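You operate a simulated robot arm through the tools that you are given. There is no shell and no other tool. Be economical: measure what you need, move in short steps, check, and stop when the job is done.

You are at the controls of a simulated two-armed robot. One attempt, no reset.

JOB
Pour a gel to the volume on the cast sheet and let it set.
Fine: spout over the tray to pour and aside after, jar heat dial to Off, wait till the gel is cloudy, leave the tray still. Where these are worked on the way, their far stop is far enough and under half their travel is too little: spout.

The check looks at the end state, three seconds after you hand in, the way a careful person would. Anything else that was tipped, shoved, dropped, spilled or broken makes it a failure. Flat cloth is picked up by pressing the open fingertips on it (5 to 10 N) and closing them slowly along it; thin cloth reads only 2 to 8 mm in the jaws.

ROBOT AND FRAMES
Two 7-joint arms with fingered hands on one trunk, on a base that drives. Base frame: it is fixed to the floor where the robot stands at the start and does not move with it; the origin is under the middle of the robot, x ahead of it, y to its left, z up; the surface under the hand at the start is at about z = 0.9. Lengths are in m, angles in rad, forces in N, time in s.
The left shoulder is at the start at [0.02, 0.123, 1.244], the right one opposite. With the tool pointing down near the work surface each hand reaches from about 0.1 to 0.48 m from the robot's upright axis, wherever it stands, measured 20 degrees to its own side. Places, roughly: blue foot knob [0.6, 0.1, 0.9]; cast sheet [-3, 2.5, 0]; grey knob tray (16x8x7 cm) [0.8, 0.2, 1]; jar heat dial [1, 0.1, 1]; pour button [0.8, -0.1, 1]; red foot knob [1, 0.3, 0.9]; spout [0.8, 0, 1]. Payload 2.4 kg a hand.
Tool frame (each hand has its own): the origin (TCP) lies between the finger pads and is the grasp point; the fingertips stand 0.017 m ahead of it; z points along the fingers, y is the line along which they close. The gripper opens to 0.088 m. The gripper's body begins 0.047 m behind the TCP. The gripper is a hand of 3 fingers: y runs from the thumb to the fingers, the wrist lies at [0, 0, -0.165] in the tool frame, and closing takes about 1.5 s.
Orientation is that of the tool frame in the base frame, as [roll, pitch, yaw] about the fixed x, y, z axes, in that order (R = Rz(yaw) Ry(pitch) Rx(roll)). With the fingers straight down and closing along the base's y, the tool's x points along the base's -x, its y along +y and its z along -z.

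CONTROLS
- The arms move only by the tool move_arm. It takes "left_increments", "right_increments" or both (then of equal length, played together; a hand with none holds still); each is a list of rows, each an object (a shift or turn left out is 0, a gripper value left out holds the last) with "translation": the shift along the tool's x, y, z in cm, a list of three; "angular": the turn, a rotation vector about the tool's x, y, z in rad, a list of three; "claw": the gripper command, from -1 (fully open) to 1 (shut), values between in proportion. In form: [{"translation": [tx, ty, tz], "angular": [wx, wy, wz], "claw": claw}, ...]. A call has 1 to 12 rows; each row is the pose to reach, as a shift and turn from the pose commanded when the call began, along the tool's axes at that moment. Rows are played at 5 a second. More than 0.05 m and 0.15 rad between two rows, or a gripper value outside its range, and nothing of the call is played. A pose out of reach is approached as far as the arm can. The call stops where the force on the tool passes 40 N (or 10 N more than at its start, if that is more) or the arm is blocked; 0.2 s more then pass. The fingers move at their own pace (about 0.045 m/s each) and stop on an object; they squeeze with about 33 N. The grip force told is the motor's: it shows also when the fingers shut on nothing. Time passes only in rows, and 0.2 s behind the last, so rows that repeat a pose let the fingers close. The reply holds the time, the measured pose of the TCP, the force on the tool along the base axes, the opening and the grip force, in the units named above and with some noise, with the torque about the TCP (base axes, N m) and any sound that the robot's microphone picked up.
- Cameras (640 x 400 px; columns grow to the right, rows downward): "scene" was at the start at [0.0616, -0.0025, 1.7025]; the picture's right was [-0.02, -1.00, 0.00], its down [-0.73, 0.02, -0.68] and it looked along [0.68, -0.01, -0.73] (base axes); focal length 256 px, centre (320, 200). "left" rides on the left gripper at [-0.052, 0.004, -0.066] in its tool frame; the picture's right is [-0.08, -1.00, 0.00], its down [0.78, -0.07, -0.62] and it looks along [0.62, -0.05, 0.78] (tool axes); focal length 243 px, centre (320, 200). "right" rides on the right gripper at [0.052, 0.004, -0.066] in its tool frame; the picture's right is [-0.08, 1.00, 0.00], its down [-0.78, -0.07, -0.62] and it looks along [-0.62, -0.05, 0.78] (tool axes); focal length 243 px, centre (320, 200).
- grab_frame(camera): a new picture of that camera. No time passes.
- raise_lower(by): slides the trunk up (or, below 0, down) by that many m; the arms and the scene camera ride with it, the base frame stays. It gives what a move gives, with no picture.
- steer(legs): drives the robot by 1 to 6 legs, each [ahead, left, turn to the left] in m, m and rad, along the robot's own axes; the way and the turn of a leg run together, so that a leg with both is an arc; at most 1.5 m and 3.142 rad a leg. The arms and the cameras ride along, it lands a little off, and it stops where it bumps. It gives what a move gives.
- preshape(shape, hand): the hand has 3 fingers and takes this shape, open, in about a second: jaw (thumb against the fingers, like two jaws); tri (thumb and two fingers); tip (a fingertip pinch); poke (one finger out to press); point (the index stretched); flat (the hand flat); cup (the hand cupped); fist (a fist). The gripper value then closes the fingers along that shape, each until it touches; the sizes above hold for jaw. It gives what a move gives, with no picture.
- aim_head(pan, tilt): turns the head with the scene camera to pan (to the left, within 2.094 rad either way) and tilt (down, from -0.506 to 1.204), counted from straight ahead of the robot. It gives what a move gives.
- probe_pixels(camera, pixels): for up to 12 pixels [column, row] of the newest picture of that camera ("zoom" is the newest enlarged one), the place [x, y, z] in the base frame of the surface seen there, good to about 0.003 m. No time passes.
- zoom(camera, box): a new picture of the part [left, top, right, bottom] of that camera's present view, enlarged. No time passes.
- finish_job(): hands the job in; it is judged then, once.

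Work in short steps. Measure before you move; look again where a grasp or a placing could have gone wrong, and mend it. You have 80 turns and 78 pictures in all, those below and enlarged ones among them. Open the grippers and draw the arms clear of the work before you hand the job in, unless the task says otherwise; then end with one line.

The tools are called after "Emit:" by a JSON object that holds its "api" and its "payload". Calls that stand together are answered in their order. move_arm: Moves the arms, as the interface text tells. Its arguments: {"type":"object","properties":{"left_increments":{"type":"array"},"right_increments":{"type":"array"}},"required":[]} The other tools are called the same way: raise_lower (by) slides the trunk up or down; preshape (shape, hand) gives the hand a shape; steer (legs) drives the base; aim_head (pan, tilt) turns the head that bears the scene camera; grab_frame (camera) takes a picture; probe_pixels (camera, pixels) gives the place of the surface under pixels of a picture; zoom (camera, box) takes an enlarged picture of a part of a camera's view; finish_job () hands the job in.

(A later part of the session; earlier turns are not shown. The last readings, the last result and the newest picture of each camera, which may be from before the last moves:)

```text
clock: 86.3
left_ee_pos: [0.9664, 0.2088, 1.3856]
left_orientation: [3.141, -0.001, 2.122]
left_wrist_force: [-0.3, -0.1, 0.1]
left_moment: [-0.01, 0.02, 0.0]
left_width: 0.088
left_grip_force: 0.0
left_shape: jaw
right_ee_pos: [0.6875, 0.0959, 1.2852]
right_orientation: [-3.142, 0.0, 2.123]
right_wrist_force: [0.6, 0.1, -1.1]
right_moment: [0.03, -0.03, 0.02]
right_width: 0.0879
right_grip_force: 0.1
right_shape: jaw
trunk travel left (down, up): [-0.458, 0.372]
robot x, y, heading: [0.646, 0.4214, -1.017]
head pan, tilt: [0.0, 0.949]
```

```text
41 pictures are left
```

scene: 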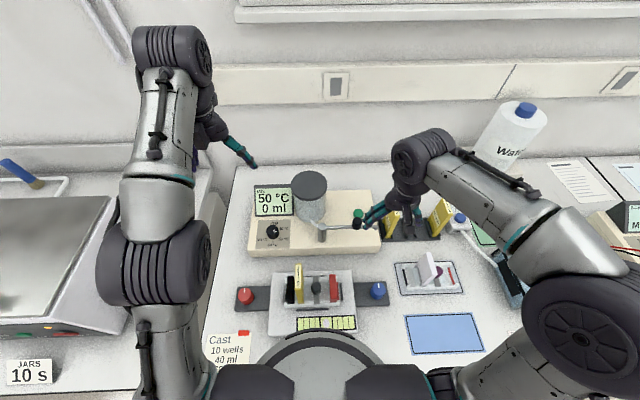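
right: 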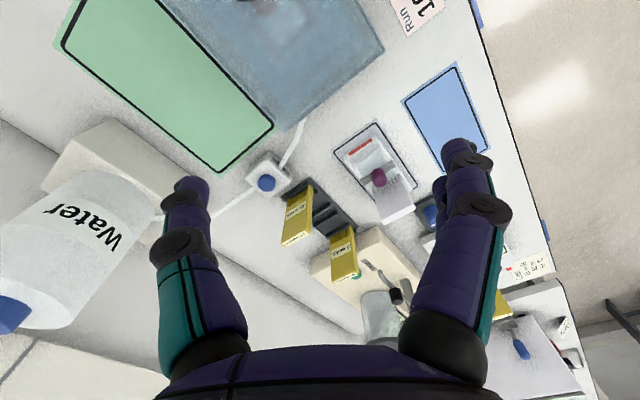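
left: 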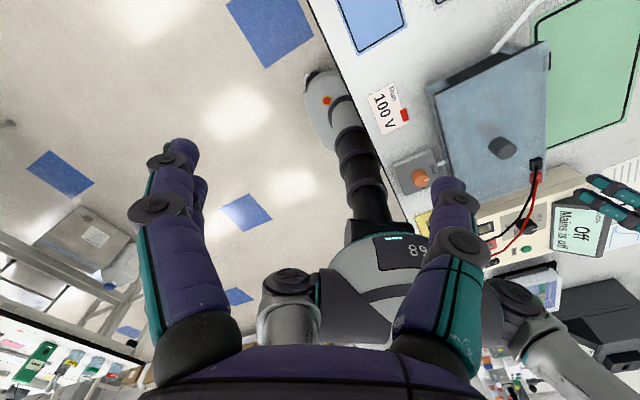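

Nothing disturbed. I move the left hand over the dial and down to a hover at z≈1.08.

Emit:
{"api": "move_arm", "payload": {"left_increments": [{"translation": [-3.2, -0.4, 0]}, {"translation": [-6.4, -0.9, 0]}, {"translation": [-9.5, -1.3, 0]}, {"translation": [-9.5, -1.3, 4.5]}, {"translation": [-9.5, -1.3, 9]}, {"translation": [-9.5, -1.3, 13.5]}, {"translation": [-9.5, -1.3, 18]}, {"translation": [-9.5, -1.3, 22.5]}, {"translation": [-9.5, -1.3, 26.5]}, {"translation": [-9.5, -1.3, 29]}, {"translation": [-9.5, -1.3, 30.5]}]}}

Emit:
{"api": "grab_frame", "payload": {"camera": "left"}}

Emit:
{"api": "grab_frame", "payload": {"camera": "scene"}}

```text
clock: 88.7
left_ee_pos: [1.0029, 0.1214, 1.082]
left_orientation: [3.141, 0.003, 2.124]
left_wrist_force: [0.4, -0.3, 0.0]
left_moment: [-0.01, -0.02, 0.02]
left_width: 0.088
left_grip_force: 0.1
left_shape: jaw
left hand out of reach, approached as far as the arm can: row 1, 2, 3, 4, 5
right_ee_pos: [0.6863, 0.0982, 1.2852]
right_orientation: [-3.141, 0.0, 2.125]
right_wrist_force: [-0.3, 0.4, 0.4]
right_moment: [0.01, 0.02, -0.02]
right_width: 0.0876
right_grip_force: 0.1
right_shape: jaw
trunk travel left (down, up): [-0.458, 0.372]
robot x, y, heading: [0.6475, 0.4194, -1.017]
head pan, tilt: [0.0, 0.949]
```

```text
40 pictures are left
```

left: 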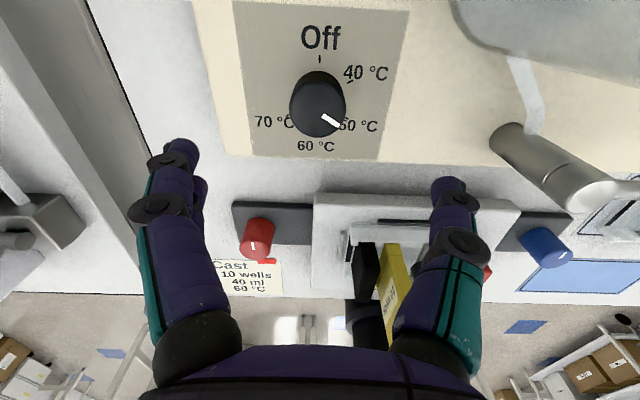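

```text
39 pictures are left
```

scene: 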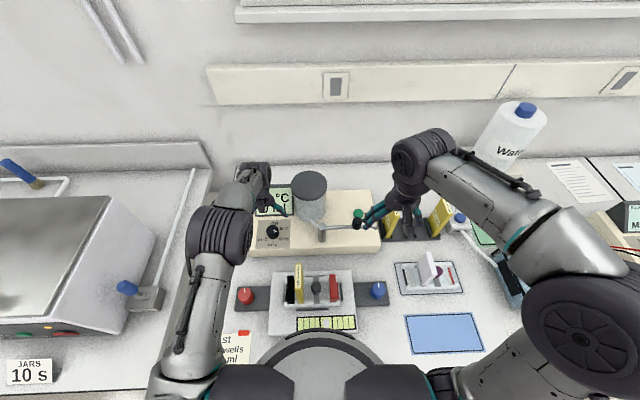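

The left camera shows the dial at (318,103), exactly where it should be under the TCP, mark at 50. I descend to z≈0.985 and close on it.

Emit:
{"api": "move_arm", "payload": {"left_increments": [{"translation": [0, 0, 4]}, {"translation": [0, 0, 7]}, {"translation": [0, 0, 8.7]}, {"translation": [0, 0, 9.6]}]}}

Emit:
{"api": "grab_frame", "payload": {"camera": "left"}}

```text
clock: 89.7
left_ee_pos: [1.0042, 0.1215, 0.9867]
left_orientation: [-3.141, 0.001, 2.123]
left_wrist_force: [0.4, -0.3, 0.5]
left_moment: [0.01, -0.01, 0.02]
left_width: 0.0878
left_grip_force: 0.1
left_shape: jaw
right_ee_pos: [0.6867, 0.0977, 1.2866]
right_orientation: [-3.141, 0.001, 2.124]
right_wrist_force: [0.3, -0.6, -0.9]
right_moment: [0.0, 0.0, 0.01]
right_width: 0.0877
right_grip_force: 0.0
right_shape: jaw
trunk travel left (down, up): [-0.458, 0.372]
robot x, y, heading: [0.646, 0.4217, -1.019]
head pan, tilt: [0.0, 0.949]
```

```text
38 pictures are left
```

left: 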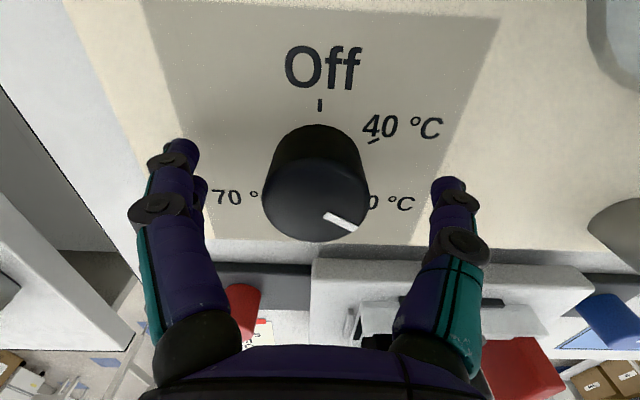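

Fingers straddle the dial well. Close.

Emit:
{"api": "move_arm", "payload": {"left_increments": [{"claw": 0.3}, {"claw": 0.6}, {"claw": 1}, {"claw": 1}, {"claw": 1}, {"claw": 1}, {"claw": 1}, {"claw": 1}]}}

```text
clock: 91.5
left_ee_pos: [1.0052, 0.1215, 0.9862]
left_orientation: [3.14, 0.002, 2.125]
left_wrist_force: [2.1, -2.3, -1.8]
left_moment: [-0.02, -0.02, 0.02]
left_width: 0.0291
left_grip_force: 32.9
left_shape: jaw
right_ee_pos: [0.6871, 0.0974, 1.2858]
right_orientation: [3.141, 0.001, 2.124]
right_wrist_force: [0.5, -0.3, 0.2]
right_moment: [0.04, 0.01, 0.0]
right_width: 0.0881
right_grip_force: 0.1
right_shape: jaw
trunk travel left (down, up): [-0.458, 0.372]
robot x, y, heading: [0.6443, 0.4233, -1.017]
head pan, tilt: [0.0, 0.949]
```

Gripped (29 mm). I turn +1.05 rad (clockwise from above) toward 60 °C.

Emit:
{"api": "move_arm", "payload": {"left_increments": [{"angular": [0, 0, 0.14]}, {"angular": [0, 0, 0.28]}, {"angular": [0, 0, 0.42]}, {"angular": [0, 0, 0.56]}, {"angular": [0, 0, 0.7]}, {"angular": [0, 0, 0.84]}, {"angular": [0, 0, 0.98]}, {"angular": [0, 0, 1.05]}, {"angular": [0, 0, 1.05]}]}}

Emit:
{"api": "grab_frame", "payload": {"camera": "left"}}

Emit:
{"api": "zoom", "payload": {"camera": "scene", "box": [230, 165, 390, 265]}}

```text
clock: 93.5
left_ee_pos: [1.0038, 0.1207, 0.9865]
left_orientation: [3.14, 0.001, 1.072]
left_wrist_force: [-6.1, 1.8, -0.6]
left_moment: [0.07, 0.1, 0.04]
left_width: 0.0292
left_grip_force: 33.1
left_shape: jaw
right_ee_pos: [0.6845, 0.0978, 1.2864]
right_orientation: [3.139, 0.002, 2.125]
right_wrist_force: [0.0, 0.0, -1.0]
right_moment: [-0.02, 0.01, 0.0]
right_width: 0.088
right_grip_force: 0.0
right_shape: jaw
trunk travel left (down, up): [-0.458, 0.372]
robot x, y, heading: [0.6472, 0.4197, -1.019]
head pan, tilt: [0.0, 0.949]
```

```text
37 pictures are left
```

left: 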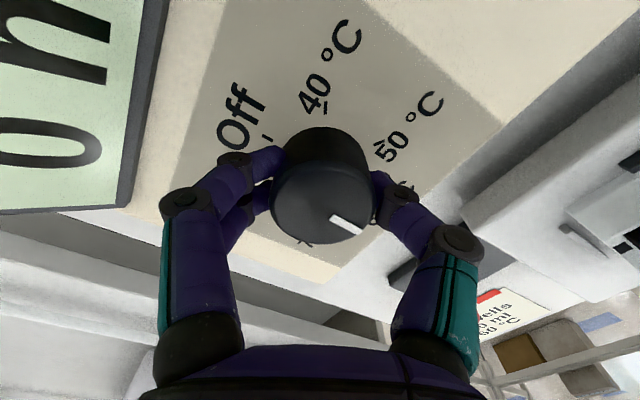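

```text
4.00 times, centred on (310, 215) of scene
```

zoom: 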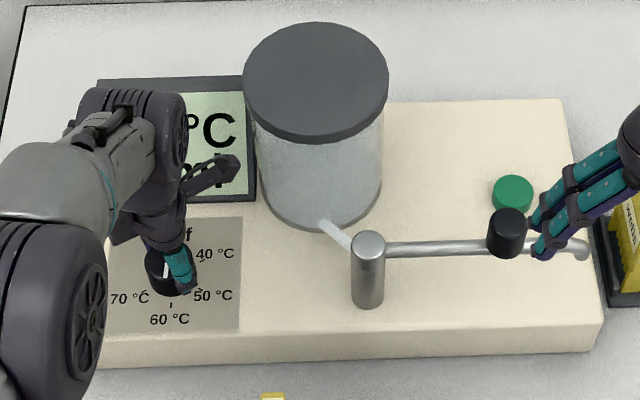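

Mark kept its place relative to the hand (no slip). I open and lift to verify the dial and display.

Emit:
{"api": "move_arm", "payload": {"left_increments": [{"claw": 0}, {"claw": -1}, {"claw": -1}, {"claw": -1}, {"claw": -1}, {"translation": [0, 0, -4]}, {"translation": [0, 0, -8]}, {"translation": [0, 0, -12]}]}}

Emit:
{"api": "grab_frame", "payload": {"camera": "left"}}

```text
clock: 95.3
left_ee_pos: [1.0033, 0.1218, 1.1083]
left_orientation: [3.14, -0.001, 1.073]
left_wrist_force: [0.6, -0.1, -0.6]
left_moment: [-0.02, 0.02, -0.01]
left_width: 0.0878
left_grip_force: 0.0
left_shape: jaw
right_ee_pos: [0.6868, 0.0971, 1.2861]
right_orientation: [-3.141, 0.001, 2.124]
right_wrist_force: [0.1, 0.5, 1.1]
right_moment: [0.0, 0.01, 0.0]
right_width: 0.0879
right_grip_force: 0.0
right_shape: jaw
trunk travel left (down, up): [-0.458, 0.372]
robot x, y, heading: [0.6444, 0.424, -1.013]
head pan, tilt: [0.0, 0.949]
```

```text
35 pictures are left
```

left: 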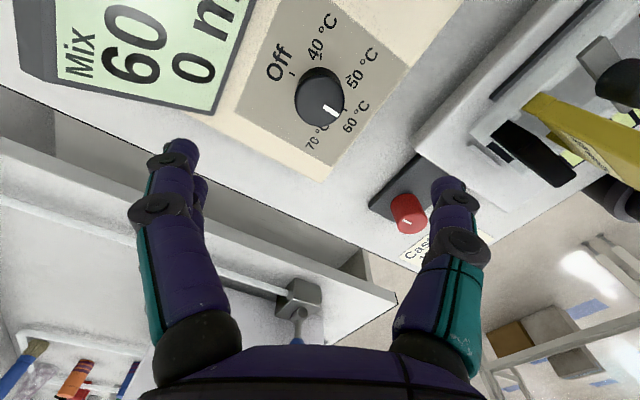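

Dial is at 60 and display reads 60. Next, spout: knob centre ≈(0.7785,0.006), top 1.07, pivot ≈(0.866,0.048). I bring the right hand above the knob, pre-turned -0.75.

Emit:
{"api": "move_arm", "payload": {"right_increments": [{"translation": [-3, 0.7, 0], "angular": [0, 0, -0.13]}, {"translation": [-6, 1.4, 0], "angular": [0, 0, -0.26]}, {"translation": [-9, 2.1, 0], "angular": [0, 0, -0.39]}, {"translation": [-12.6, 3.0, 0], "angular": [0, 0, -0.52]}, {"translation": [-12.6, 3.0, 4], "angular": [0, 0, -0.65]}, {"translation": [-12.6, 3.0, 8], "angular": [0, 0, -0.75]}, {"translation": [-12.6, 3.0, 12], "angular": [0, 0, -0.75]}, {"translation": [-12.6, 3.0, 15], "angular": [0, 0, -0.75]}]}}

Emit:
{"api": "grab_frame", "payload": {"camera": "right"}}

Emit:
{"api": "zoom", "payload": {"camera": "scene", "box": [230, 145, 430, 270]}}

```text
clock: 97.1
left_ee_pos: [1.0036, 0.1195, 1.1074]
left_orientation: [-3.141, 0.0, 1.073]
left_wrist_force: [0.6, 0.1, 0.0]
left_moment: [-0.02, 0.02, 0.02]
left_width: 0.0878
left_grip_force: 0.1
left_shape: jaw
right_ee_pos: [0.7808, 0.0058, 1.1348]
right_orientation: [-3.141, 0.001, 2.876]
right_wrist_force: [0.2, -0.4, 0.1]
right_moment: [0.01, -0.04, 0.02]
right_width: 0.088
right_grip_force: 0.2
right_shape: jaw
trunk travel left (down, up): [-0.458, 0.372]
robot x, y, heading: [0.6464, 0.4247, -1.016]
head pan, tilt: [0.0, 0.949]
```

```text
34 pictures are left
```

right: 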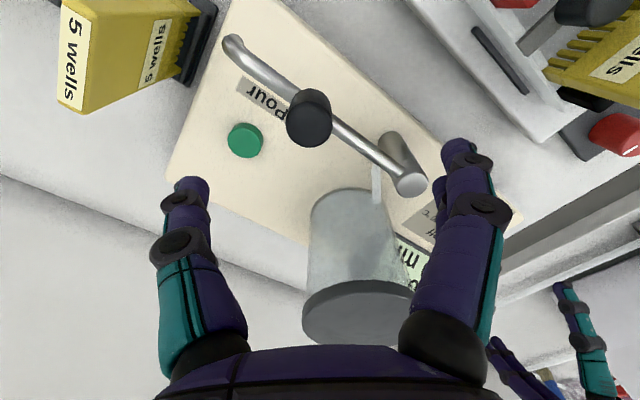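

```text
3.20 times, centred on (330, 208) of scene
```

zoom: 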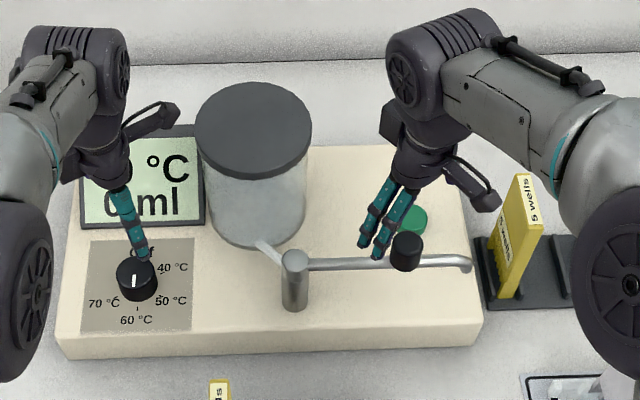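

Knob appears at (309,117), about 6 mm off in tool y; I measure it.

Emit:
{"api": "probe_pixels", "payload": {"camera": "right", "pixels": [[309, 128], [300, 133], [318, 133], [309, 140], [290, 115], [245, 138], [345, 133], [412, 182], [230, 45]]}}

```text
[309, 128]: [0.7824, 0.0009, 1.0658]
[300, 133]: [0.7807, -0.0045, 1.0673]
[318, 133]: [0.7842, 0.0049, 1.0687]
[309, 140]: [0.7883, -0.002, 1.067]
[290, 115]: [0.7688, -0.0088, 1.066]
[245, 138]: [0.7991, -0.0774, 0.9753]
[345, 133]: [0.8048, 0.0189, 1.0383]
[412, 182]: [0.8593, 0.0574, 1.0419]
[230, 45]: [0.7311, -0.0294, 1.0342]
```

I shift -0.3 cm in y, descend 7.2 cm, and close on the knob.

Emit:
{"api": "move_arm", "payload": {"right_increments": [{"translation": [0, -0.3, 3.5]}, {"translation": [0, -0.3, 6.2]}, {"translation": [0, -0.3, 7.2]}, {"translation": [0, -0.3, 7.2], "claw": 0.3}, {"translation": [0, -0.3, 7.2], "claw": 0.6}, {"translation": [0, -0.3, 7.2], "claw": 1}, {"translation": [0, -0.3, 7.2], "claw": 1}, {"translation": [0, -0.3, 7.2], "claw": 1}, {"translation": [0, -0.3, 7.2], "claw": 1}, {"translation": [0, -0.3, 7.2], "claw": 1}, {"translation": [0, -0.3, 7.2], "claw": 1}]}}

Emit:
{"api": "grab_frame", "payload": {"camera": "right"}}

```text
clock: 99.5
left_ee_pos: [1.0014, 0.1199, 1.1067]
left_orientation: [-3.141, 0.001, 1.073]
left_wrist_force: [0.2, 0.3, 0.0]
left_moment: [-0.03, 0.0, 0.02]
left_width: 0.0879
left_grip_force: 0.0
left_shape: jaw
right_ee_pos: [0.7775, 0.0032, 1.0639]
right_orientation: [-3.141, -0.002, 2.875]
right_wrist_force: [-5.3, 1.4, -3.3]
right_moment: [0.06, 0.07, -0.11]
right_width: 0.0186
right_grip_force: 32.8
right_shape: jaw
trunk travel left (down, up): [-0.458, 0.372]
robot x, y, heading: [0.6432, 0.4183, -1.02]
head pan, tilt: [0.0, 0.949]
```

```text
32 pictures are left
```

right: 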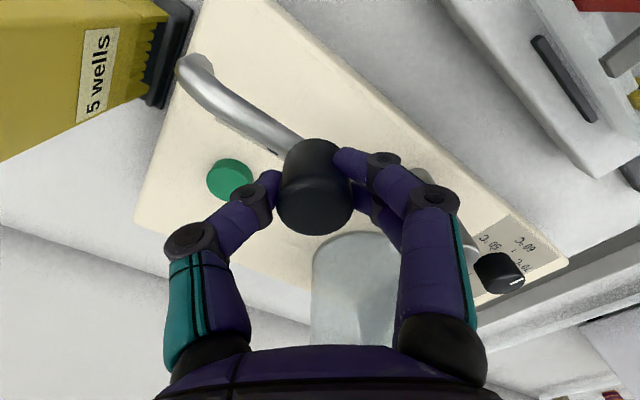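

Gripped on the knob. I swing it along the arc about pivot (0.862,0.052), first 48°.

Emit:
{"api": "move_arm", "payload": {"right_increments": [{"translation": [0.89, 1.02, 0], "angular": [0, 0, 0.14]}, {"translation": [1.64, 2.16, 0], "angular": [0, 0, 0.279]}, {"translation": [2.22, 3.39, 0], "angular": [0, 0, 0.419]}, {"translation": [2.62, 4.69, 0], "angular": [0, 0, 0.559]}, {"translation": [2.84, 6.04, 0], "angular": [0, 0, 0.698]}, {"translation": [2.87, 7.4, 0], "angular": [0, 0, 0.838]}]}}

Emit:
{"api": "zoom", "payload": {"camera": "scene", "box": [230, 165, 430, 290]}}

```text
clock: 100.9
left_ee_pos: [1.0021, 0.1204, 1.1073]
left_orientation: [3.139, 0.001, 1.074]
left_wrist_force: [-0.1, -0.1, -0.3]
left_moment: [-0.02, 0.0, -0.03]
left_width: 0.088
left_grip_force: 0.0
left_shape: jaw
right_ee_pos: [0.7688, 0.0855, 1.0619]
right_orientation: [-3.141, -0.002, 2.034]
right_wrist_force: [-12.3, 3.1, -6.6]
right_moment: [0.04, 0.17, -0.08]
right_width: 0.0192
right_grip_force: 33.1
right_shape: jaw
trunk travel left (down, up): [-0.458, 0.372]
robot x, y, heading: [0.6455, 0.4227, -1.021]
head pan, tilt: [0.0, 0.949]
```

```text
3.20 times, centred on (330, 228) of scene
```

zoom: 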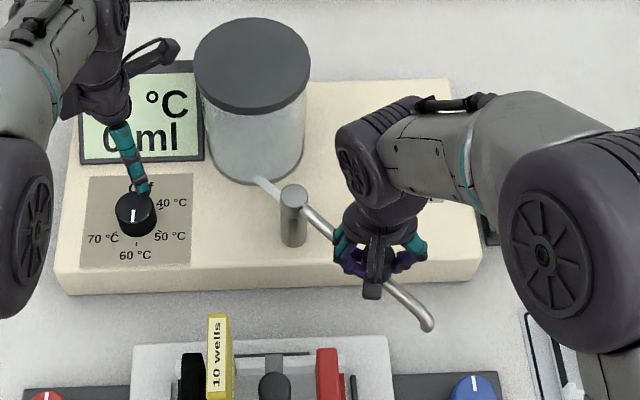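

Moving well; 12 N radial pull says my radius is a bit small, so I widen by 2 mm and swing the remaining 40°.

Emit:
{"api": "move_arm", "payload": {"right_increments": [{"translation": [1.05, 0.9, 0], "angular": [0, 0, 0.14]}, {"translation": [1.81, 2.06, 0], "angular": [0, 0, 0.279]}, {"translation": [2.41, 3.32, 0], "angular": [0, 0, 0.419]}, {"translation": [2.81, 4.64, 0], "angular": [0, 0, 0.559]}, {"translation": [3.04, 6.02, 0], "angular": [0, 0, 0.698]}]}}

Emit:
{"api": "zoom", "payload": {"camera": "scene", "box": [230, 165, 430, 290]}}

```text
clock: 102.1
left_ee_pos: [1.0025, 0.1211, 1.1081]
left_orientation: [3.141, -0.002, 1.073]
left_wrist_force: [-0.4, -0.1, 0.1]
left_moment: [0.0, 0.03, -0.01]
left_width: 0.0878
left_grip_force: 0.0
left_shape: jaw
right_ee_pos: [0.8099, 0.1378, 1.0639]
right_orientation: [-3.141, -0.001, 1.336]
right_wrist_force: [-7.7, 12.8, -15.0]
right_moment: [0.15, 0.03, -0.06]
right_width: 0.0192
right_grip_force: 32.7
right_shape: jaw
trunk travel left (down, up): [-0.458, 0.372]
robot x, y, heading: [0.6453, 0.4185, -1.02]
head pan, tilt: [0.0, 0.949]
```

```text
3.20 times, centred on (330, 228) of scene
```

zoom: 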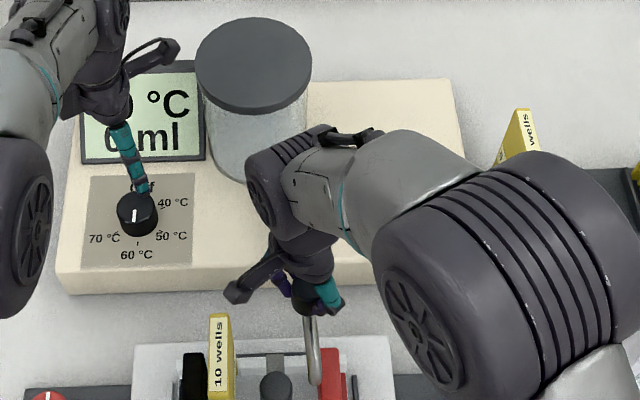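

The spout now points over the tray, tip at zoom (316,378). I measure tip and tray to confirm.

Emit:
{"api": "probe_pixels", "payload": {"camera": "zoom", "pixels": [[316, 380], [311, 330], [275, 385], [222, 325], [330, 370], [190, 365], [285, 360], [130, 350], [385, 345]]}}

Emit:
{"api": "zoom", "payload": {"camera": "scene", "box": [260, 250, 380, 340]}}

```text
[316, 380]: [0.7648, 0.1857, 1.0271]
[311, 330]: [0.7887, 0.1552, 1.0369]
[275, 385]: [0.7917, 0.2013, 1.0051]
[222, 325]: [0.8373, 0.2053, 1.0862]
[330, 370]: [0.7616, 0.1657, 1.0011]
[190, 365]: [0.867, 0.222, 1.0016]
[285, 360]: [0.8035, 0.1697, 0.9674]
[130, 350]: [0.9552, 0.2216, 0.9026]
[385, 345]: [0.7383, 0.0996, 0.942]
```

```text
4.44 times, centred on (320, 295) of scene
```

zoom: 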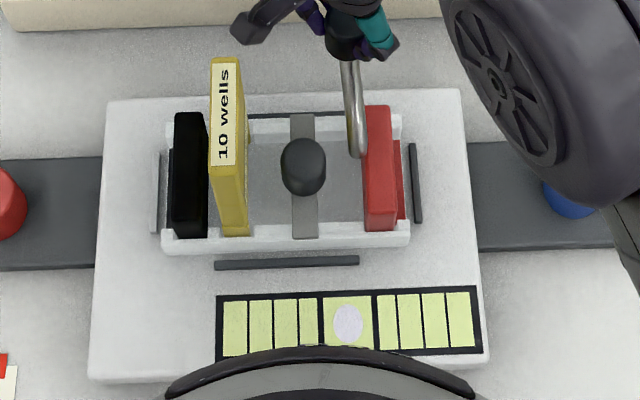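

The tip is just inside the red dam; I swing about 6° more to bring it midway between dam and grey knob.

Emit:
{"api": "move_arm", "payload": {"right_increments": [{"translation": [0.35, 0.37, -0.1], "angular": [0, 0, 0.05]}, {"translation": [0.68, 0.75, -0.1], "angular": [0, 0, 0.105]}, {"translation": [0.68, 0.75, -0.1], "angular": [0, 0, 0.105]}]}}

Emit:
{"api": "zoom", "payload": {"camera": "scene", "box": [260, 250, 380, 340]}}

```text
clock: 102.9
left_ee_pos: [1.0021, 0.1195, 1.1064]
left_orientation: [3.138, 0.001, 1.074]
left_wrist_force: [-0.2, 0.2, -0.9]
left_moment: [0.02, -0.01, -0.01]
left_width: 0.0879
left_grip_force: 0.0
left_shape: jaw
right_ee_pos: [0.8161, 0.1392, 1.0647]
right_orientation: [3.141, 0.0, 1.232]
right_wrist_force: [-14.1, 4.6, -18.1]
right_moment: [0.09, 0.06, 0.14]
right_width: 0.0197
right_grip_force: 33.1
right_shape: jaw
trunk travel left (down, up): [-0.458, 0.372]
robot x, y, heading: [0.6454, 0.4249, -1.015]
head pan, tilt: [0.0, 0.949]
```

```text
4.44 times, centred on (320, 295) of scene
```

zoom: 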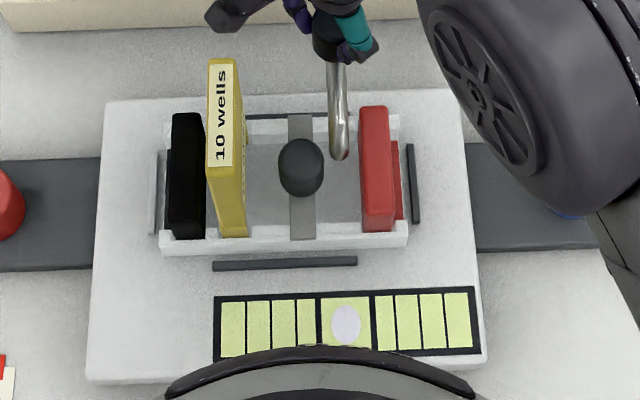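

The spout tip now hangs over the open tray between grey knob and red dam. I release the knob and lift straight up.

Emit:
{"api": "move_arm", "payload": {"right_increments": [{"claw": 0.2}, {"claw": -0.4}, {"claw": -0.4}, {"claw": -0.4}, {"translation": [0, 0, -4]}, {"translation": [0, 0, -8]}, {"translation": [0, 0, -12]}]}}

Emit:
{"api": "zoom", "payload": {"camera": "scene", "box": [230, 170, 410, 310]}}

```text
clock: 104.5
left_ee_pos: [1.0026, 0.1204, 1.1078]
left_orientation: [-3.141, 0.002, 1.075]
left_wrist_force: [0.0, 0.4, 0.0]
left_moment: [-0.01, 0.01, 0.03]
left_width: 0.0879
left_grip_force: 0.1
left_shape: jaw
right_ee_pos: [0.8166, 0.141, 1.188]
right_orientation: [3.139, -0.001, 1.235]
right_wrist_force: [0.6, 0.3, 0.3]
right_moment: [-0.01, -0.01, -0.02]
right_width: 0.0616
right_grip_force: 0.0
right_shape: jaw
trunk travel left (down, up): [-0.458, 0.372]
robot x, y, heading: [0.6446, 0.4194, -1.017]
head pan, tilt: [0.0, 0.949]
```

```text
2.86 times, centred on (320, 240) of scene
```

zoom: 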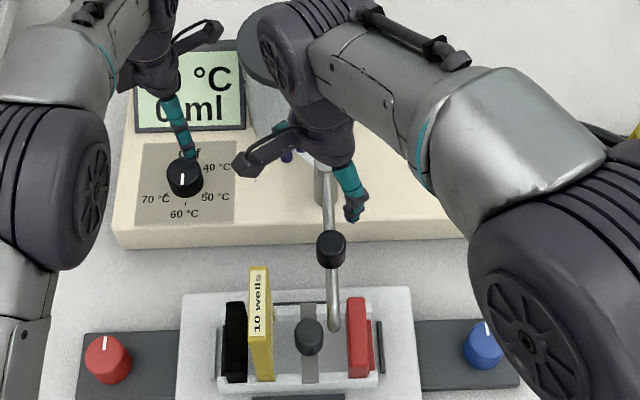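

Spout stays put. Now I close the right hand, turn it back and bring it over near the button.

Emit:
{"api": "move_arm", "payload": {"right_increments": [{"translation": [-3.1, 0.8, 0], "angular": [0, 0, -0.148], "claw": 1}, {"translation": [-6.2, 1.6, 0], "angular": [0, 0, -0.296], "claw": 1}, {"translation": [-9.3, 2.4, 0], "angular": [0, 0, -0.444], "claw": 1}, {"translation": [-12.4, 3.1, 0], "angular": [0, 0, -0.592], "claw": 1}, {"translation": [-15.5, 3.9, 0], "angular": [0, 0, -0.74], "claw": 1}, {"translation": [-18.6, 4.7, 0], "angular": [0, 0, -0.888], "claw": 1}]}}

```text
clock: 105.9
left_ee_pos: [1.0033, 0.1203, 1.1082]
left_orientation: [3.141, 0.0, 1.072]
left_wrist_force: [-0.5, -0.1, -0.7]
left_moment: [-0.02, 0.0, 0.0]
left_width: 0.0882
left_grip_force: 0.0
left_shape: jaw
right_ee_pos: [0.7832, -0.0427, 1.1824]
right_orientation: [3.141, -0.002, 2.122]
right_wrist_force: [-0.4, 0.1, -0.3]
right_moment: [-0.01, -0.02, 0.01]
right_width: 0.0004
right_grip_force: 33.0
right_shape: jaw
right hand out of reach, approached as far as the arm can: row 6
trunk travel left (down, up): [-0.458, 0.372]
robot x, y, heading: [0.6476, 0.4208, -1.023]
head pan, tilt: [0.0, 0.949]
```

I tilt the fingers forward 0.5 rad (to gain reach) and then approach above the button.

Emit:
{"api": "move_arm", "payload": {"right_increments": [{"angular": [0, -0.13, 0]}, {"angular": [0, -0.26, 0]}, {"angular": [0, -0.39, 0]}, {"angular": [0, -0.5, 0]}, {"translation": [-1, -0.8, 4], "angular": [0, -0.5, 0]}, {"translation": [-2, -1.6, 8], "angular": [0, -0.5, 0]}, {"translation": [-2, -1.6, 12], "angular": [0, -0.5, 0]}]}}

Emit:
{"api": "grab_frame", "payload": {"camera": "right"}}

```text
clock: 107.5
left_ee_pos: [1.0038, 0.1204, 1.1071]
left_orientation: [-3.141, 0.0, 1.073]
left_wrist_force: [0.5, -0.4, -0.2]
left_moment: [-0.01, -0.01, 0.03]
left_width: 0.0878
left_grip_force: 0.1
left_shape: jaw
right_ee_pos: [0.7844, -0.0653, 1.061]
right_orientation: [3.141, 0.499, 2.122]
right_wrist_force: [0.0, 0.0, 0.0]
right_moment: [-0.01, -0.03, -0.03]
right_width: 0.0004
right_grip_force: 33.5
right_shape: jaw
trunk travel left (down, up): [-0.458, 0.372]
robot x, y, heading: [0.6473, 0.4222, -1.019]
head pan, tilt: [0.0, 0.949]
```

```text
26 pictures are left
```

right: 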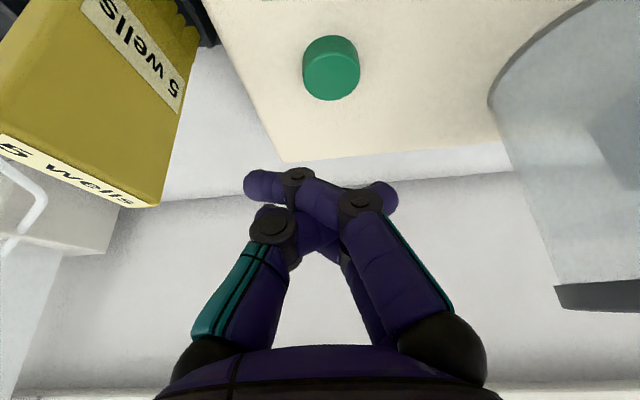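

The button is at (331,68). I measure it and half-open the fingers slightly so the tips don't cross.

Emit:
{"api": "probe_pixels", "payload": {"camera": "right", "pixels": [[331, 78], [318, 82], [345, 82], [331, 92], [331, 60]]}}

Emit:
{"api": "move_arm", "payload": {"right_increments": [{"claw": 0.75}, {"claw": 0.75}, {"claw": 0.75}]}}

Emit:
{"api": "grab_frame", "payload": {"camera": "right"}}

```text
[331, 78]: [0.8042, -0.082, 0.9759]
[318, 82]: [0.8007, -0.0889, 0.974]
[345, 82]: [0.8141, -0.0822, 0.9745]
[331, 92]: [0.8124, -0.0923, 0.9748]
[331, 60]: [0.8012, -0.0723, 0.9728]
```

```text
clock: 108.3
left_ee_pos: [1.0033, 0.1203, 1.1075]
left_orientation: [3.141, 0.001, 1.075]
left_wrist_force: [-0.3, -0.3, -0.2]
left_moment: [0.0, 0.0, 0.04]
left_width: 0.0878
left_grip_force: 0.0
left_shape: jaw
right_ee_pos: [0.7853, -0.0657, 1.0611]
right_orientation: [-3.14, 0.5, 2.121]
right_wrist_force: [0.0, 0.4, 0.0]
right_moment: [0.01, 0.01, -0.05]
right_width: 0.011
right_grip_force: 0.1
right_shape: jaw
trunk travel left (down, up): [-0.458, 0.372]
robot x, y, heading: [0.6455, 0.4223, -1.022]
head pan, tilt: [0.0, 0.949]
```

```text
25 pictures are left
```

right: 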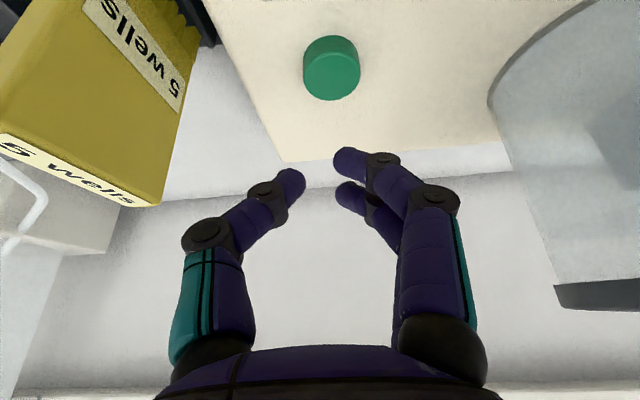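

Button top centre ≈(0.805,-0.083,0.975). I go to ~1 cm above it, and draw the left hand left/back so the display is visible from the head.

Emit:
{"api": "move_arm", "payload": {"right_increments": [{"translation": [0.0, 0.4, 2.0], "claw": 0.9}, {"translation": [0.6, 0.8, 4.2], "claw": 0.9}, {"translation": [1.35, 0.8, 6.1], "claw": 0.9}], "left_increments": [{"translation": [3.8, 0.2, -1]}, {"translation": [7.6, 0.4, -2]}, {"translation": [11.2, 0.65, -3]}]}}

Emit:
{"api": "grab_frame", "payload": {"camera": "right"}}

Emit:
{"api": "grab_frame", "payload": {"camera": "scene"}}

```text
clock: 109.1
left_ee_pos: [1.0639, 0.2173, 1.1381]
left_orientation: [3.14, -0.001, 1.073]
left_wrist_force: [1.0, 0.5, -0.7]
left_moment: [0.0, -0.01, -0.04]
left_width: 0.0878
left_grip_force: 0.1
left_shape: jaw
right_ee_pos: [0.8017, -0.0761, 1.0024]
right_orientation: [3.141, 0.5, 2.123]
right_wrist_force: [0.2, -0.9, -0.1]
right_moment: [0.02, -0.01, 0.02]
right_width: 0.0047
right_grip_force: 0.0
right_shape: jaw
trunk travel left (down, up): [-0.458, 0.372]
robot x, y, heading: [0.6441, 0.4221, -1.021]
head pan, tilt: [0.0, 0.949]
```

```text
24 pictures are left
```

right: 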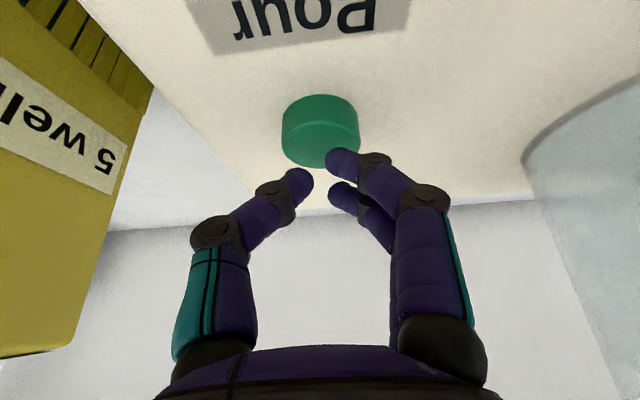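

```text
23 pictures are left
```

scene: 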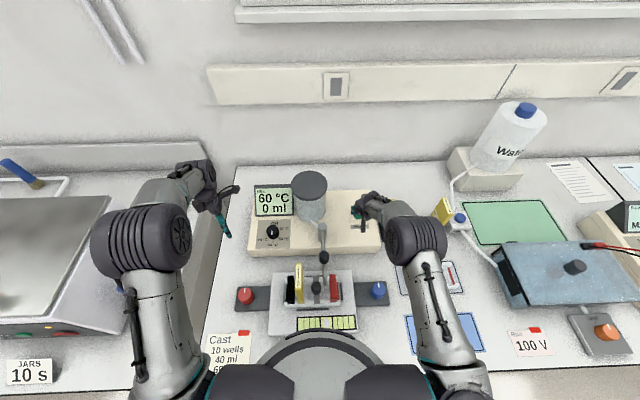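

Display shows 60 °C, 0 ml, fully visible. I make a short press (to ~4 mm past contact) and come back up to learn the pour rate.

Emit:
{"api": "move_arm", "payload": {"right_increments": [{"translation": [0.5, 0, 0.9]}, {"translation": [0.8, 0, 1.45]}, {"translation": [0.3, 0, 0.5]}, {"translation": [0.0, 0, 0.0]}]}}

Emit:
{"api": "zoom", "payload": {"camera": "scene", "box": [240, 170, 400, 310]}}

```text
clock: 110.1
left_ee_pos: [1.0628, 0.2173, 1.1376]
left_orientation: [-3.14, 0.0, 1.075]
left_wrist_force: [-0.9, 0.8, -0.5]
left_moment: [0.02, 0.0, 0.01]
left_width: 0.088
left_grip_force: 0.1
left_shape: jaw
right_ee_pos: [0.7988, -0.0766, 1.0022]
right_orientation: [3.141, 0.501, 2.121]
right_wrist_force: [-0.1, -0.6, -0.8]
right_moment: [-0.02, 0.03, -0.02]
right_width: 0.0049
right_grip_force: 0.1
right_shape: jaw
trunk travel left (down, up): [-0.458, 0.372]
robot x, y, heading: [0.6421, 0.4206, -1.016]
head pan, tilt: [0.0, 0.949]
heard: click
```

```text
2.86 times, centred on (320, 240) of scene
```

zoom: 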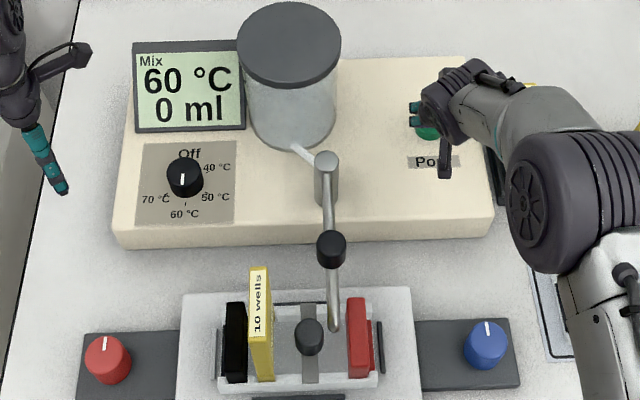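

A click was heard, still 0 ml. I wait one row to see whether it toggled or only pours while held.

Emit:
{"api": "move_arm", "payload": {"right_increments": [{"translation": [0, 0, 0]}]}}

Emit:
{"api": "zoom", "payload": {"camera": "scene", "box": [240, 170, 400, 310]}}

```text
clock: 110.5
left_ee_pos: [1.0636, 0.2166, 1.1379]
left_orientation: [3.141, -0.001, 1.073]
left_wrist_force: [1.0, -0.6, 0.1]
left_moment: [-0.01, 0.01, 0.02]
left_width: 0.0878
left_grip_force: 0.0
left_shape: jaw
right_ee_pos: [0.7987, -0.0763, 1.0023]
right_orientation: [-3.141, 0.5, 2.12]
right_wrist_force: [0.3, 0.7, 0.7]
right_moment: [0.0, -0.02, -0.01]
right_width: 0.0048
right_grip_force: 0.1
right_shape: jaw
trunk travel left (down, up): [-0.458, 0.372]
robot x, y, heading: [0.643, 0.4223, -1.019]
head pan, tilt: [0.0, 0.949]
```

```text
2.86 times, centred on (320, 240) of scene
```

zoom: 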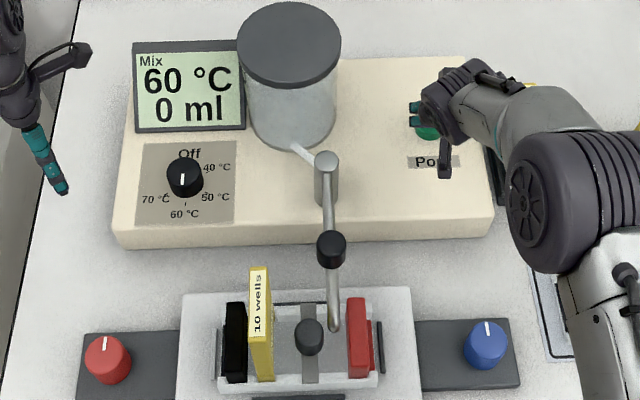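

It pours only while held. I press and hold ~0.8 s, staying pressed (time stands still between calls), then read.

Emit:
{"api": "move_arm", "payload": {"right_increments": [{"translation": [0.5, 0, 0.9]}, {"translation": [0.8, 0, 1.45]}, {"translation": [0.8, 0, 1.45]}, {"translation": [0.8, 0, 1.45]}, {"translation": [0.8, 0, 1.45]}]}}

Emit:
{"api": "zoom", "payload": {"camera": "scene", "box": [240, 170, 400, 310]}}

```text
clock: 111.7
left_ee_pos: [1.0631, 0.2185, 1.1374]
left_orientation: [-3.141, 0.001, 1.075]
left_wrist_force: [0.0, 0.0, 0.4]
left_moment: [0.02, -0.03, 0.01]
left_width: 0.0878
left_grip_force: 0.1
left_shape: jaw
right_ee_pos: [0.7988, -0.0766, 0.9873]
right_orientation: [3.141, 0.502, 2.121]
right_wrist_force: [3.5, -1.1, 11.0]
right_moment: [0.01, -0.11, -0.02]
right_width: 0.0058
right_grip_force: 0.1
right_shape: jaw
trunk travel left (down, up): [-0.458, 0.372]
robot x, y, heading: [0.6436, 0.4204, -1.019]
head pan, tilt: [0.0, 0.949]
heard: click
```

```text
2.86 times, centred on (320, 240) of scene
```

zoom: 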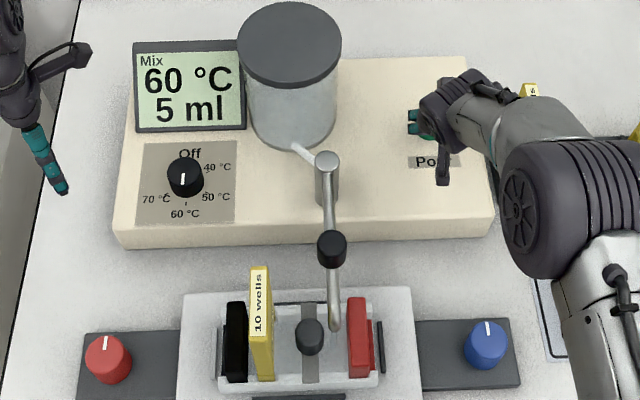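

5 ml so far (~6 ml/s). I hold 10 more rows (~2.2 s).

Emit:
{"api": "move_arm", "payload": {"right_increments": [{"translation": [0, 0, 0]}, {"translation": [0, 0, 0]}, {"translation": [0, 0, 0]}, {"translation": [0, 0, 0]}, {"translation": [0, 0, 0]}, {"translation": [0, 0, 0]}, {"translation": [0, 0, 0]}, {"translation": [0, 0, 0]}, {"translation": [0, 0, 0]}, {"translation": [0, 0, 0]}]}}

Emit:
{"api": "zoom", "payload": {"camera": "scene", "box": [240, 170, 400, 310]}}

```text
clock: 113.9
left_ee_pos: [1.0634, 0.2185, 1.1372]
left_orientation: [3.141, 0.001, 1.074]
left_wrist_force: [0.2, 0.2, 0.1]
left_moment: [-0.04, -0.02, -0.01]
left_width: 0.088
left_grip_force: 0.1
left_shape: jaw
right_ee_pos: [0.7988, -0.0771, 0.9854]
right_orientation: [-3.141, 0.5, 2.121]
right_wrist_force: [3.7, -1.5, 10.9]
right_moment: [0.01, -0.13, -0.01]
right_width: 0.0057
right_grip_force: 0.2
right_shape: jaw
trunk travel left (down, up): [-0.458, 0.372]
robot x, y, heading: [0.6473, 0.4217, -1.017]
head pan, tilt: [0.0, 0.949]
```

```text
2.86 times, centred on (320, 240) of scene
```

zoom: 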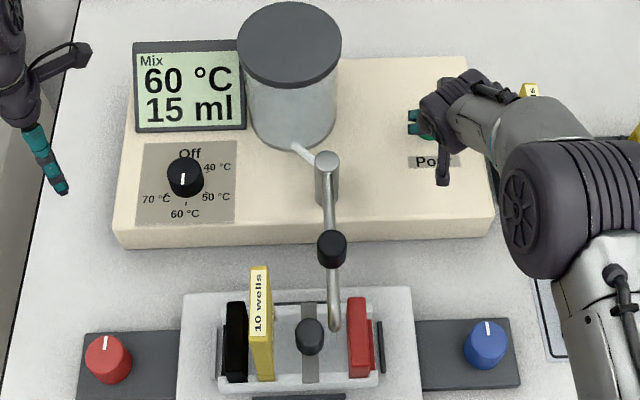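

15 ml: about 4.6–5 ml/s. Hold 12 more rows (2.6 s).

Emit:
{"api": "move_arm", "payload": {"right_increments": [{"translation": [0, 0, 0]}, {"translation": [0, 0, 0]}, {"translation": [0, 0, 0]}, {"translation": [0, 0, 0]}, {"translation": [0, 0, 0]}, {"translation": [0, 0, 0]}, {"translation": [0, 0, 0]}, {"translation": [0, 0, 0]}, {"translation": [0, 0, 0]}, {"translation": [0, 0, 0]}, {"translation": [0, 0, 0]}, {"translation": [0, 0, 0]}]}}

Emit:
{"api": "zoom", "payload": {"camera": "scene", "box": [240, 170, 400, 310]}}

```text
clock: 116.5
left_ee_pos: [1.0645, 0.2174, 1.1365]
left_orientation: [-3.14, 0.001, 1.074]
left_wrist_force: [0.0, 0.1, -0.7]
left_moment: [-0.03, -0.02, 0.01]
left_width: 0.088
left_grip_force: 0.0
left_shape: jaw
right_ee_pos: [0.7999, -0.0782, 0.9852]
right_orientation: [3.141, 0.501, 2.122]
right_wrist_force: [3.3, -1.4, 11.8]
right_moment: [0.0, -0.13, -0.02]
right_width: 0.0055
right_grip_force: 0.1
right_shape: jaw
trunk travel left (down, up): [-0.458, 0.372]
robot x, y, heading: [0.6455, 0.4225, -1.02]
head pan, tilt: [0.0, 0.949]
```

```text
2.86 times, centred on (320, 240) of scene
```

zoom: 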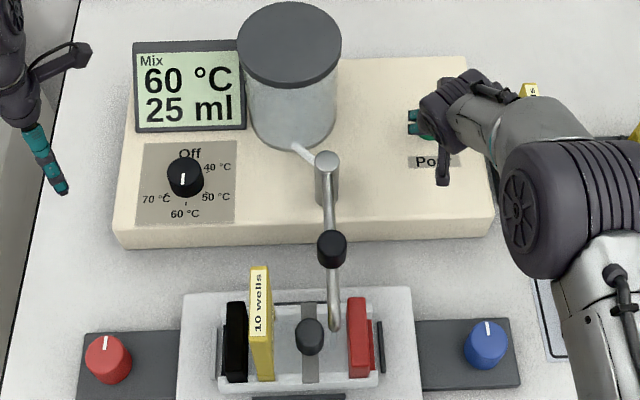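

25 ml; the display seems to step by 5. I hold 6 rows (1.4 s) and read again.

Emit:
{"api": "move_arm", "payload": {"right_increments": [{"translation": [0, 0, 0]}, {"translation": [0, 0, 0]}, {"translation": [0, 0, 0]}, {"translation": [0, 0, 0]}, {"translation": [0, 0, 0]}, {"translation": [0, 0, 0]}]}}

Emit:
{"api": "zoom", "payload": {"camera": "scene", "box": [250, 175, 310, 215]}}

```text
clock: 117.9
left_ee_pos: [1.0624, 0.2176, 1.1377]
left_orientation: [3.141, 0.0, 1.073]
left_wrist_force: [0.0, -0.5, 0.0]
left_moment: [0.0, -0.03, 0.0]
left_width: 0.0879
left_grip_force: 0.0
left_shape: jaw
right_ee_pos: [0.7986, -0.0777, 0.9869]
right_orientation: [-3.141, 0.502, 2.122]
right_wrist_force: [4.3, -1.5, 10.6]
right_moment: [0.07, -0.13, -0.04]
right_width: 0.0055
right_grip_force: 0.0
right_shape: jaw
trunk travel left (down, up): [-0.458, 0.372]
robot x, y, heading: [0.6437, 0.4215, -1.017]
head pan, tilt: [0.0, 0.949]
```

```text
10.00 times, centred on (280, 195) of scene
```

zoom: 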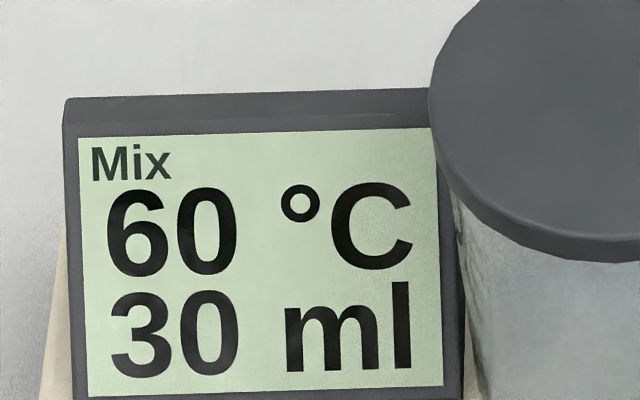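

30 ml at ~7 s held. Hold 5 rows (1.2 s), reread.

Emit:
{"api": "move_arm", "payload": {"right_increments": [{"translation": [0, 0, 0]}, {"translation": [0, 0, 0]}, {"translation": [0, 0, 0]}, {"translation": [0, 0, 0]}, {"translation": [0, 0, 0]}]}}

Emit:
{"api": "zoom", "payload": {"camera": "scene", "box": [250, 175, 310, 215]}}

```text
clock: 119.1
left_ee_pos: [1.0629, 0.218, 1.138]
left_orientation: [3.141, -0.001, 1.075]
left_wrist_force: [0.2, -0.8, 0.2]
left_moment: [-0.02, -0.01, 0.0]
left_width: 0.0878
left_grip_force: 0.0
left_shape: jaw
right_ee_pos: [0.7982, -0.0767, 0.9862]
right_orientation: [-3.14, 0.503, 2.121]
right_wrist_force: [3.8, -1.8, 10.7]
right_moment: [0.02, -0.11, -0.01]
right_width: 0.0059
right_grip_force: 0.1
right_shape: jaw
trunk travel left (down, up): [-0.458, 0.372]
robot x, y, heading: [0.645, 0.4237, -1.022]
head pan, tilt: [0.0, 0.949]
```

```text
10.00 times, centred on (280, 195) of scene
```

zoom: 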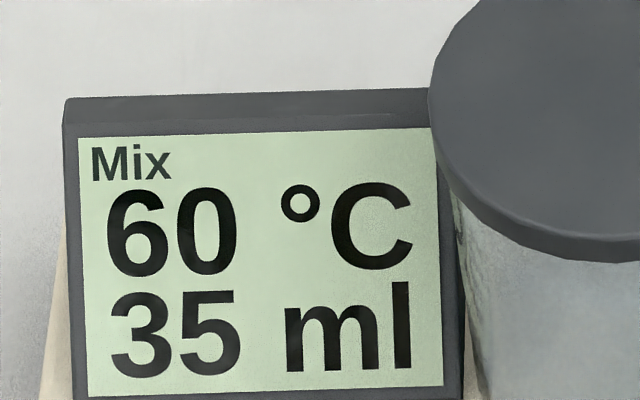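

35 ml. Now a short 1-row hold (0.4 s) and reread to catch the step.

Emit:
{"api": "move_arm", "payload": {"right_increments": [{"translation": [0, 0, 0]}]}}

Emit:
{"api": "zoom", "payload": {"camera": "scene", "box": [250, 175, 310, 215]}}

```text
clock: 119.5
left_ee_pos: [1.0641, 0.2168, 1.138]
left_orientation: [3.141, -0.001, 1.074]
left_wrist_force: [0.4, 0.6, 0.2]
left_moment: [0.01, 0.0, -0.01]
left_width: 0.0881
left_grip_force: 0.0
left_shape: jaw
right_ee_pos: [0.7991, -0.0773, 0.9859]
right_orientation: [3.141, 0.502, 2.121]
right_wrist_force: [3.5, -1.5, 10.1]
right_moment: [0.05, -0.12, 0.02]
right_width: 0.0059
right_grip_force: 0.1
right_shape: jaw
trunk travel left (down, up): [-0.458, 0.372]
robot x, y, heading: [0.6443, 0.4214, -1.02]
head pan, tilt: [0.0, 0.949]
```

```text
10.00 times, centred on (280, 195) of scene
```

zoom: 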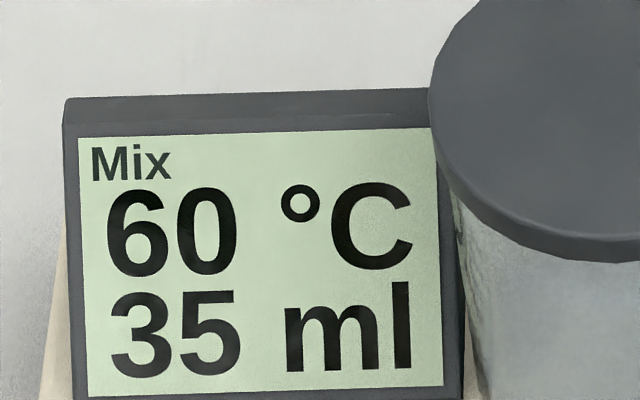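

Still 35. One more row.

Emit:
{"api": "move_arm", "payload": {"right_increments": [{"translation": [0, 0, 0]}]}}

Emit:
{"api": "zoom", "payload": {"camera": "scene", "box": [250, 175, 310, 215]}}

```text
clock: 119.9
left_ee_pos: [1.0629, 0.2181, 1.1376]
left_orientation: [-3.141, 0.0, 1.074]
left_wrist_force: [-0.1, -0.3, -0.8]
left_moment: [0.0, -0.02, -0.03]
left_width: 0.0878
left_grip_force: 0.1
left_shape: jaw
right_ee_pos: [0.8, -0.0772, 0.9862]
right_orientation: [-3.14, 0.502, 2.121]
right_wrist_force: [3.4, -0.6, 10.5]
right_moment: [0.03, -0.11, -0.02]
right_width: 0.0057
right_grip_force: 0.0
right_shape: jaw
trunk travel left (down, up): [-0.458, 0.372]
robot x, y, heading: [0.6477, 0.4196, -1.017]
head pan, tilt: [0.0, 0.949]
```

```text
10.00 times, centred on (280, 195) of scene
```

zoom: 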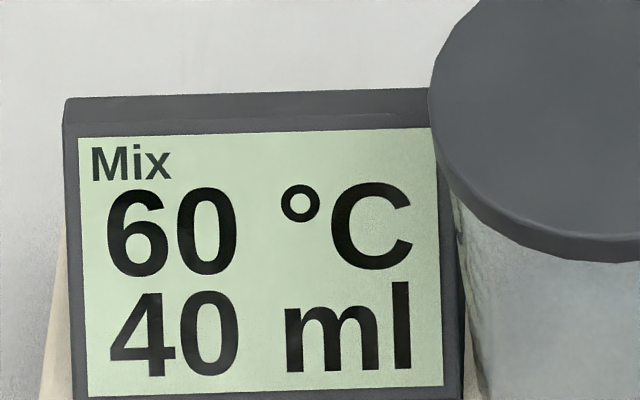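

40 ml reached. I release quickly, lift clear and straighten the hand.

Emit:
{"api": "move_arm", "payload": {"right_increments": [{"translation": [-2.15, 0, -3.95]}, {"translation": [-3.5, 0.3, -8]}, {"translation": [-4.6, 0.5, -12]}, {"translation": [-5.6, 0.7, -15.5], "angular": [0, 0.13, 0]}, {"translation": [-6.4, 0.8, -18.6], "angular": [0, 0.26, 0]}, {"translation": [-6.4, 0.8, -18.6], "angular": [0, 0.39, 0]}, {"translation": [-6.4, 0.8, -18.6], "angular": [0, 0.5, 0]}]}}

Emit:
{"api": "zoom", "payload": {"camera": "scene", "box": [240, 170, 400, 310]}}

```text
clock: 121.5
left_ee_pos: [1.0635, 0.2166, 1.1374]
left_orientation: [3.141, 0.0, 1.074]
left_wrist_force: [0.3, -0.1, -0.3]
left_moment: [-0.03, 0.03, 0.01]
left_width: 0.0879
left_grip_force: 0.1
left_shape: jaw
right_ee_pos: [0.7868, -0.0404, 1.1774]
right_orientation: [3.139, 0.0, 2.122]
right_wrist_force: [0.2, 0.3, -0.3]
right_moment: [0.02, 0.01, 0.01]
right_width: 0.0045
right_grip_force: 0.1
right_shape: jaw
right hand out of reach, approached as far as the arm can: row 7
trunk travel left (down, up): [-0.458, 0.372]
robot x, y, heading: [0.6436, 0.4184, -1.018]
head pan, tilt: [0.0, 0.949]
```

```text
2.86 times, centred on (320, 240) of scene
```

zoom: 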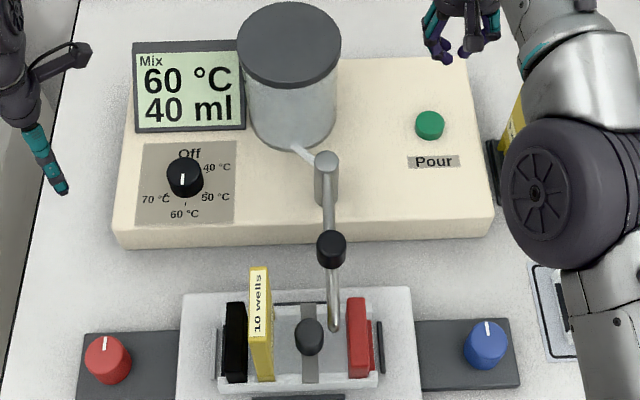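

Display holds 40 ml. Now I bring the right hand back above the spout knob (≈0.816,0.140).

Emit:
{"api": "move_arm", "payload": {"right_increments": [{"translation": [2.3, 2.0, 0], "angular": [0, 0, 0.148], "claw": -0.4}, {"translation": [4.6, 4.0, 0], "angular": [0, 0, 0.296], "claw": -0.4}, {"translation": [6.9, 6.0, 0], "angular": [0, 0, 0.444], "claw": -0.4}, {"translation": [9.2, 8.0, 0], "angular": [0, 0, 0.592], "claw": -0.4}, {"translation": [11.5, 10.0, 0], "angular": [0, 0, 0.74], "claw": -0.4}, {"translation": [13.8, 12.0, 0], "angular": [0, 0, 0.888], "claw": -0.4}, {"translation": [13.8, 12.0, 3], "angular": [0, 0, 0.888], "claw": -0.4}]}}

Emit:
{"api": "grab_frame", "payload": {"camera": "right"}}

```text
clock: 123.1
left_ee_pos: [1.0634, 0.2171, 1.1369]
left_orientation: [-3.141, 0.001, 1.073]
left_wrist_force: [0.3, 0.5, -0.6]
left_moment: [0.03, -0.01, -0.07]
left_width: 0.0882
left_grip_force: 0.1
left_shape: jaw
right_ee_pos: [0.818, 0.1382, 1.1495]
right_orientation: [3.141, -0.002, 1.23]
right_wrist_force: [1.1, -0.4, 0.3]
right_moment: [0.01, -0.01, 0.0]
right_width: 0.0613
right_grip_force: 0.2
right_shape: jaw
trunk travel left (down, up): [-0.458, 0.372]
robot x, y, heading: [0.6435, 0.4196, -1.02]
head pan, tilt: [0.0, 0.949]
```

```text
12 pictures are left
```

right: 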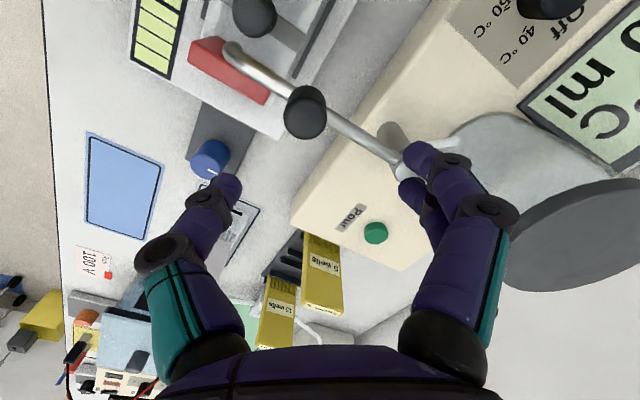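

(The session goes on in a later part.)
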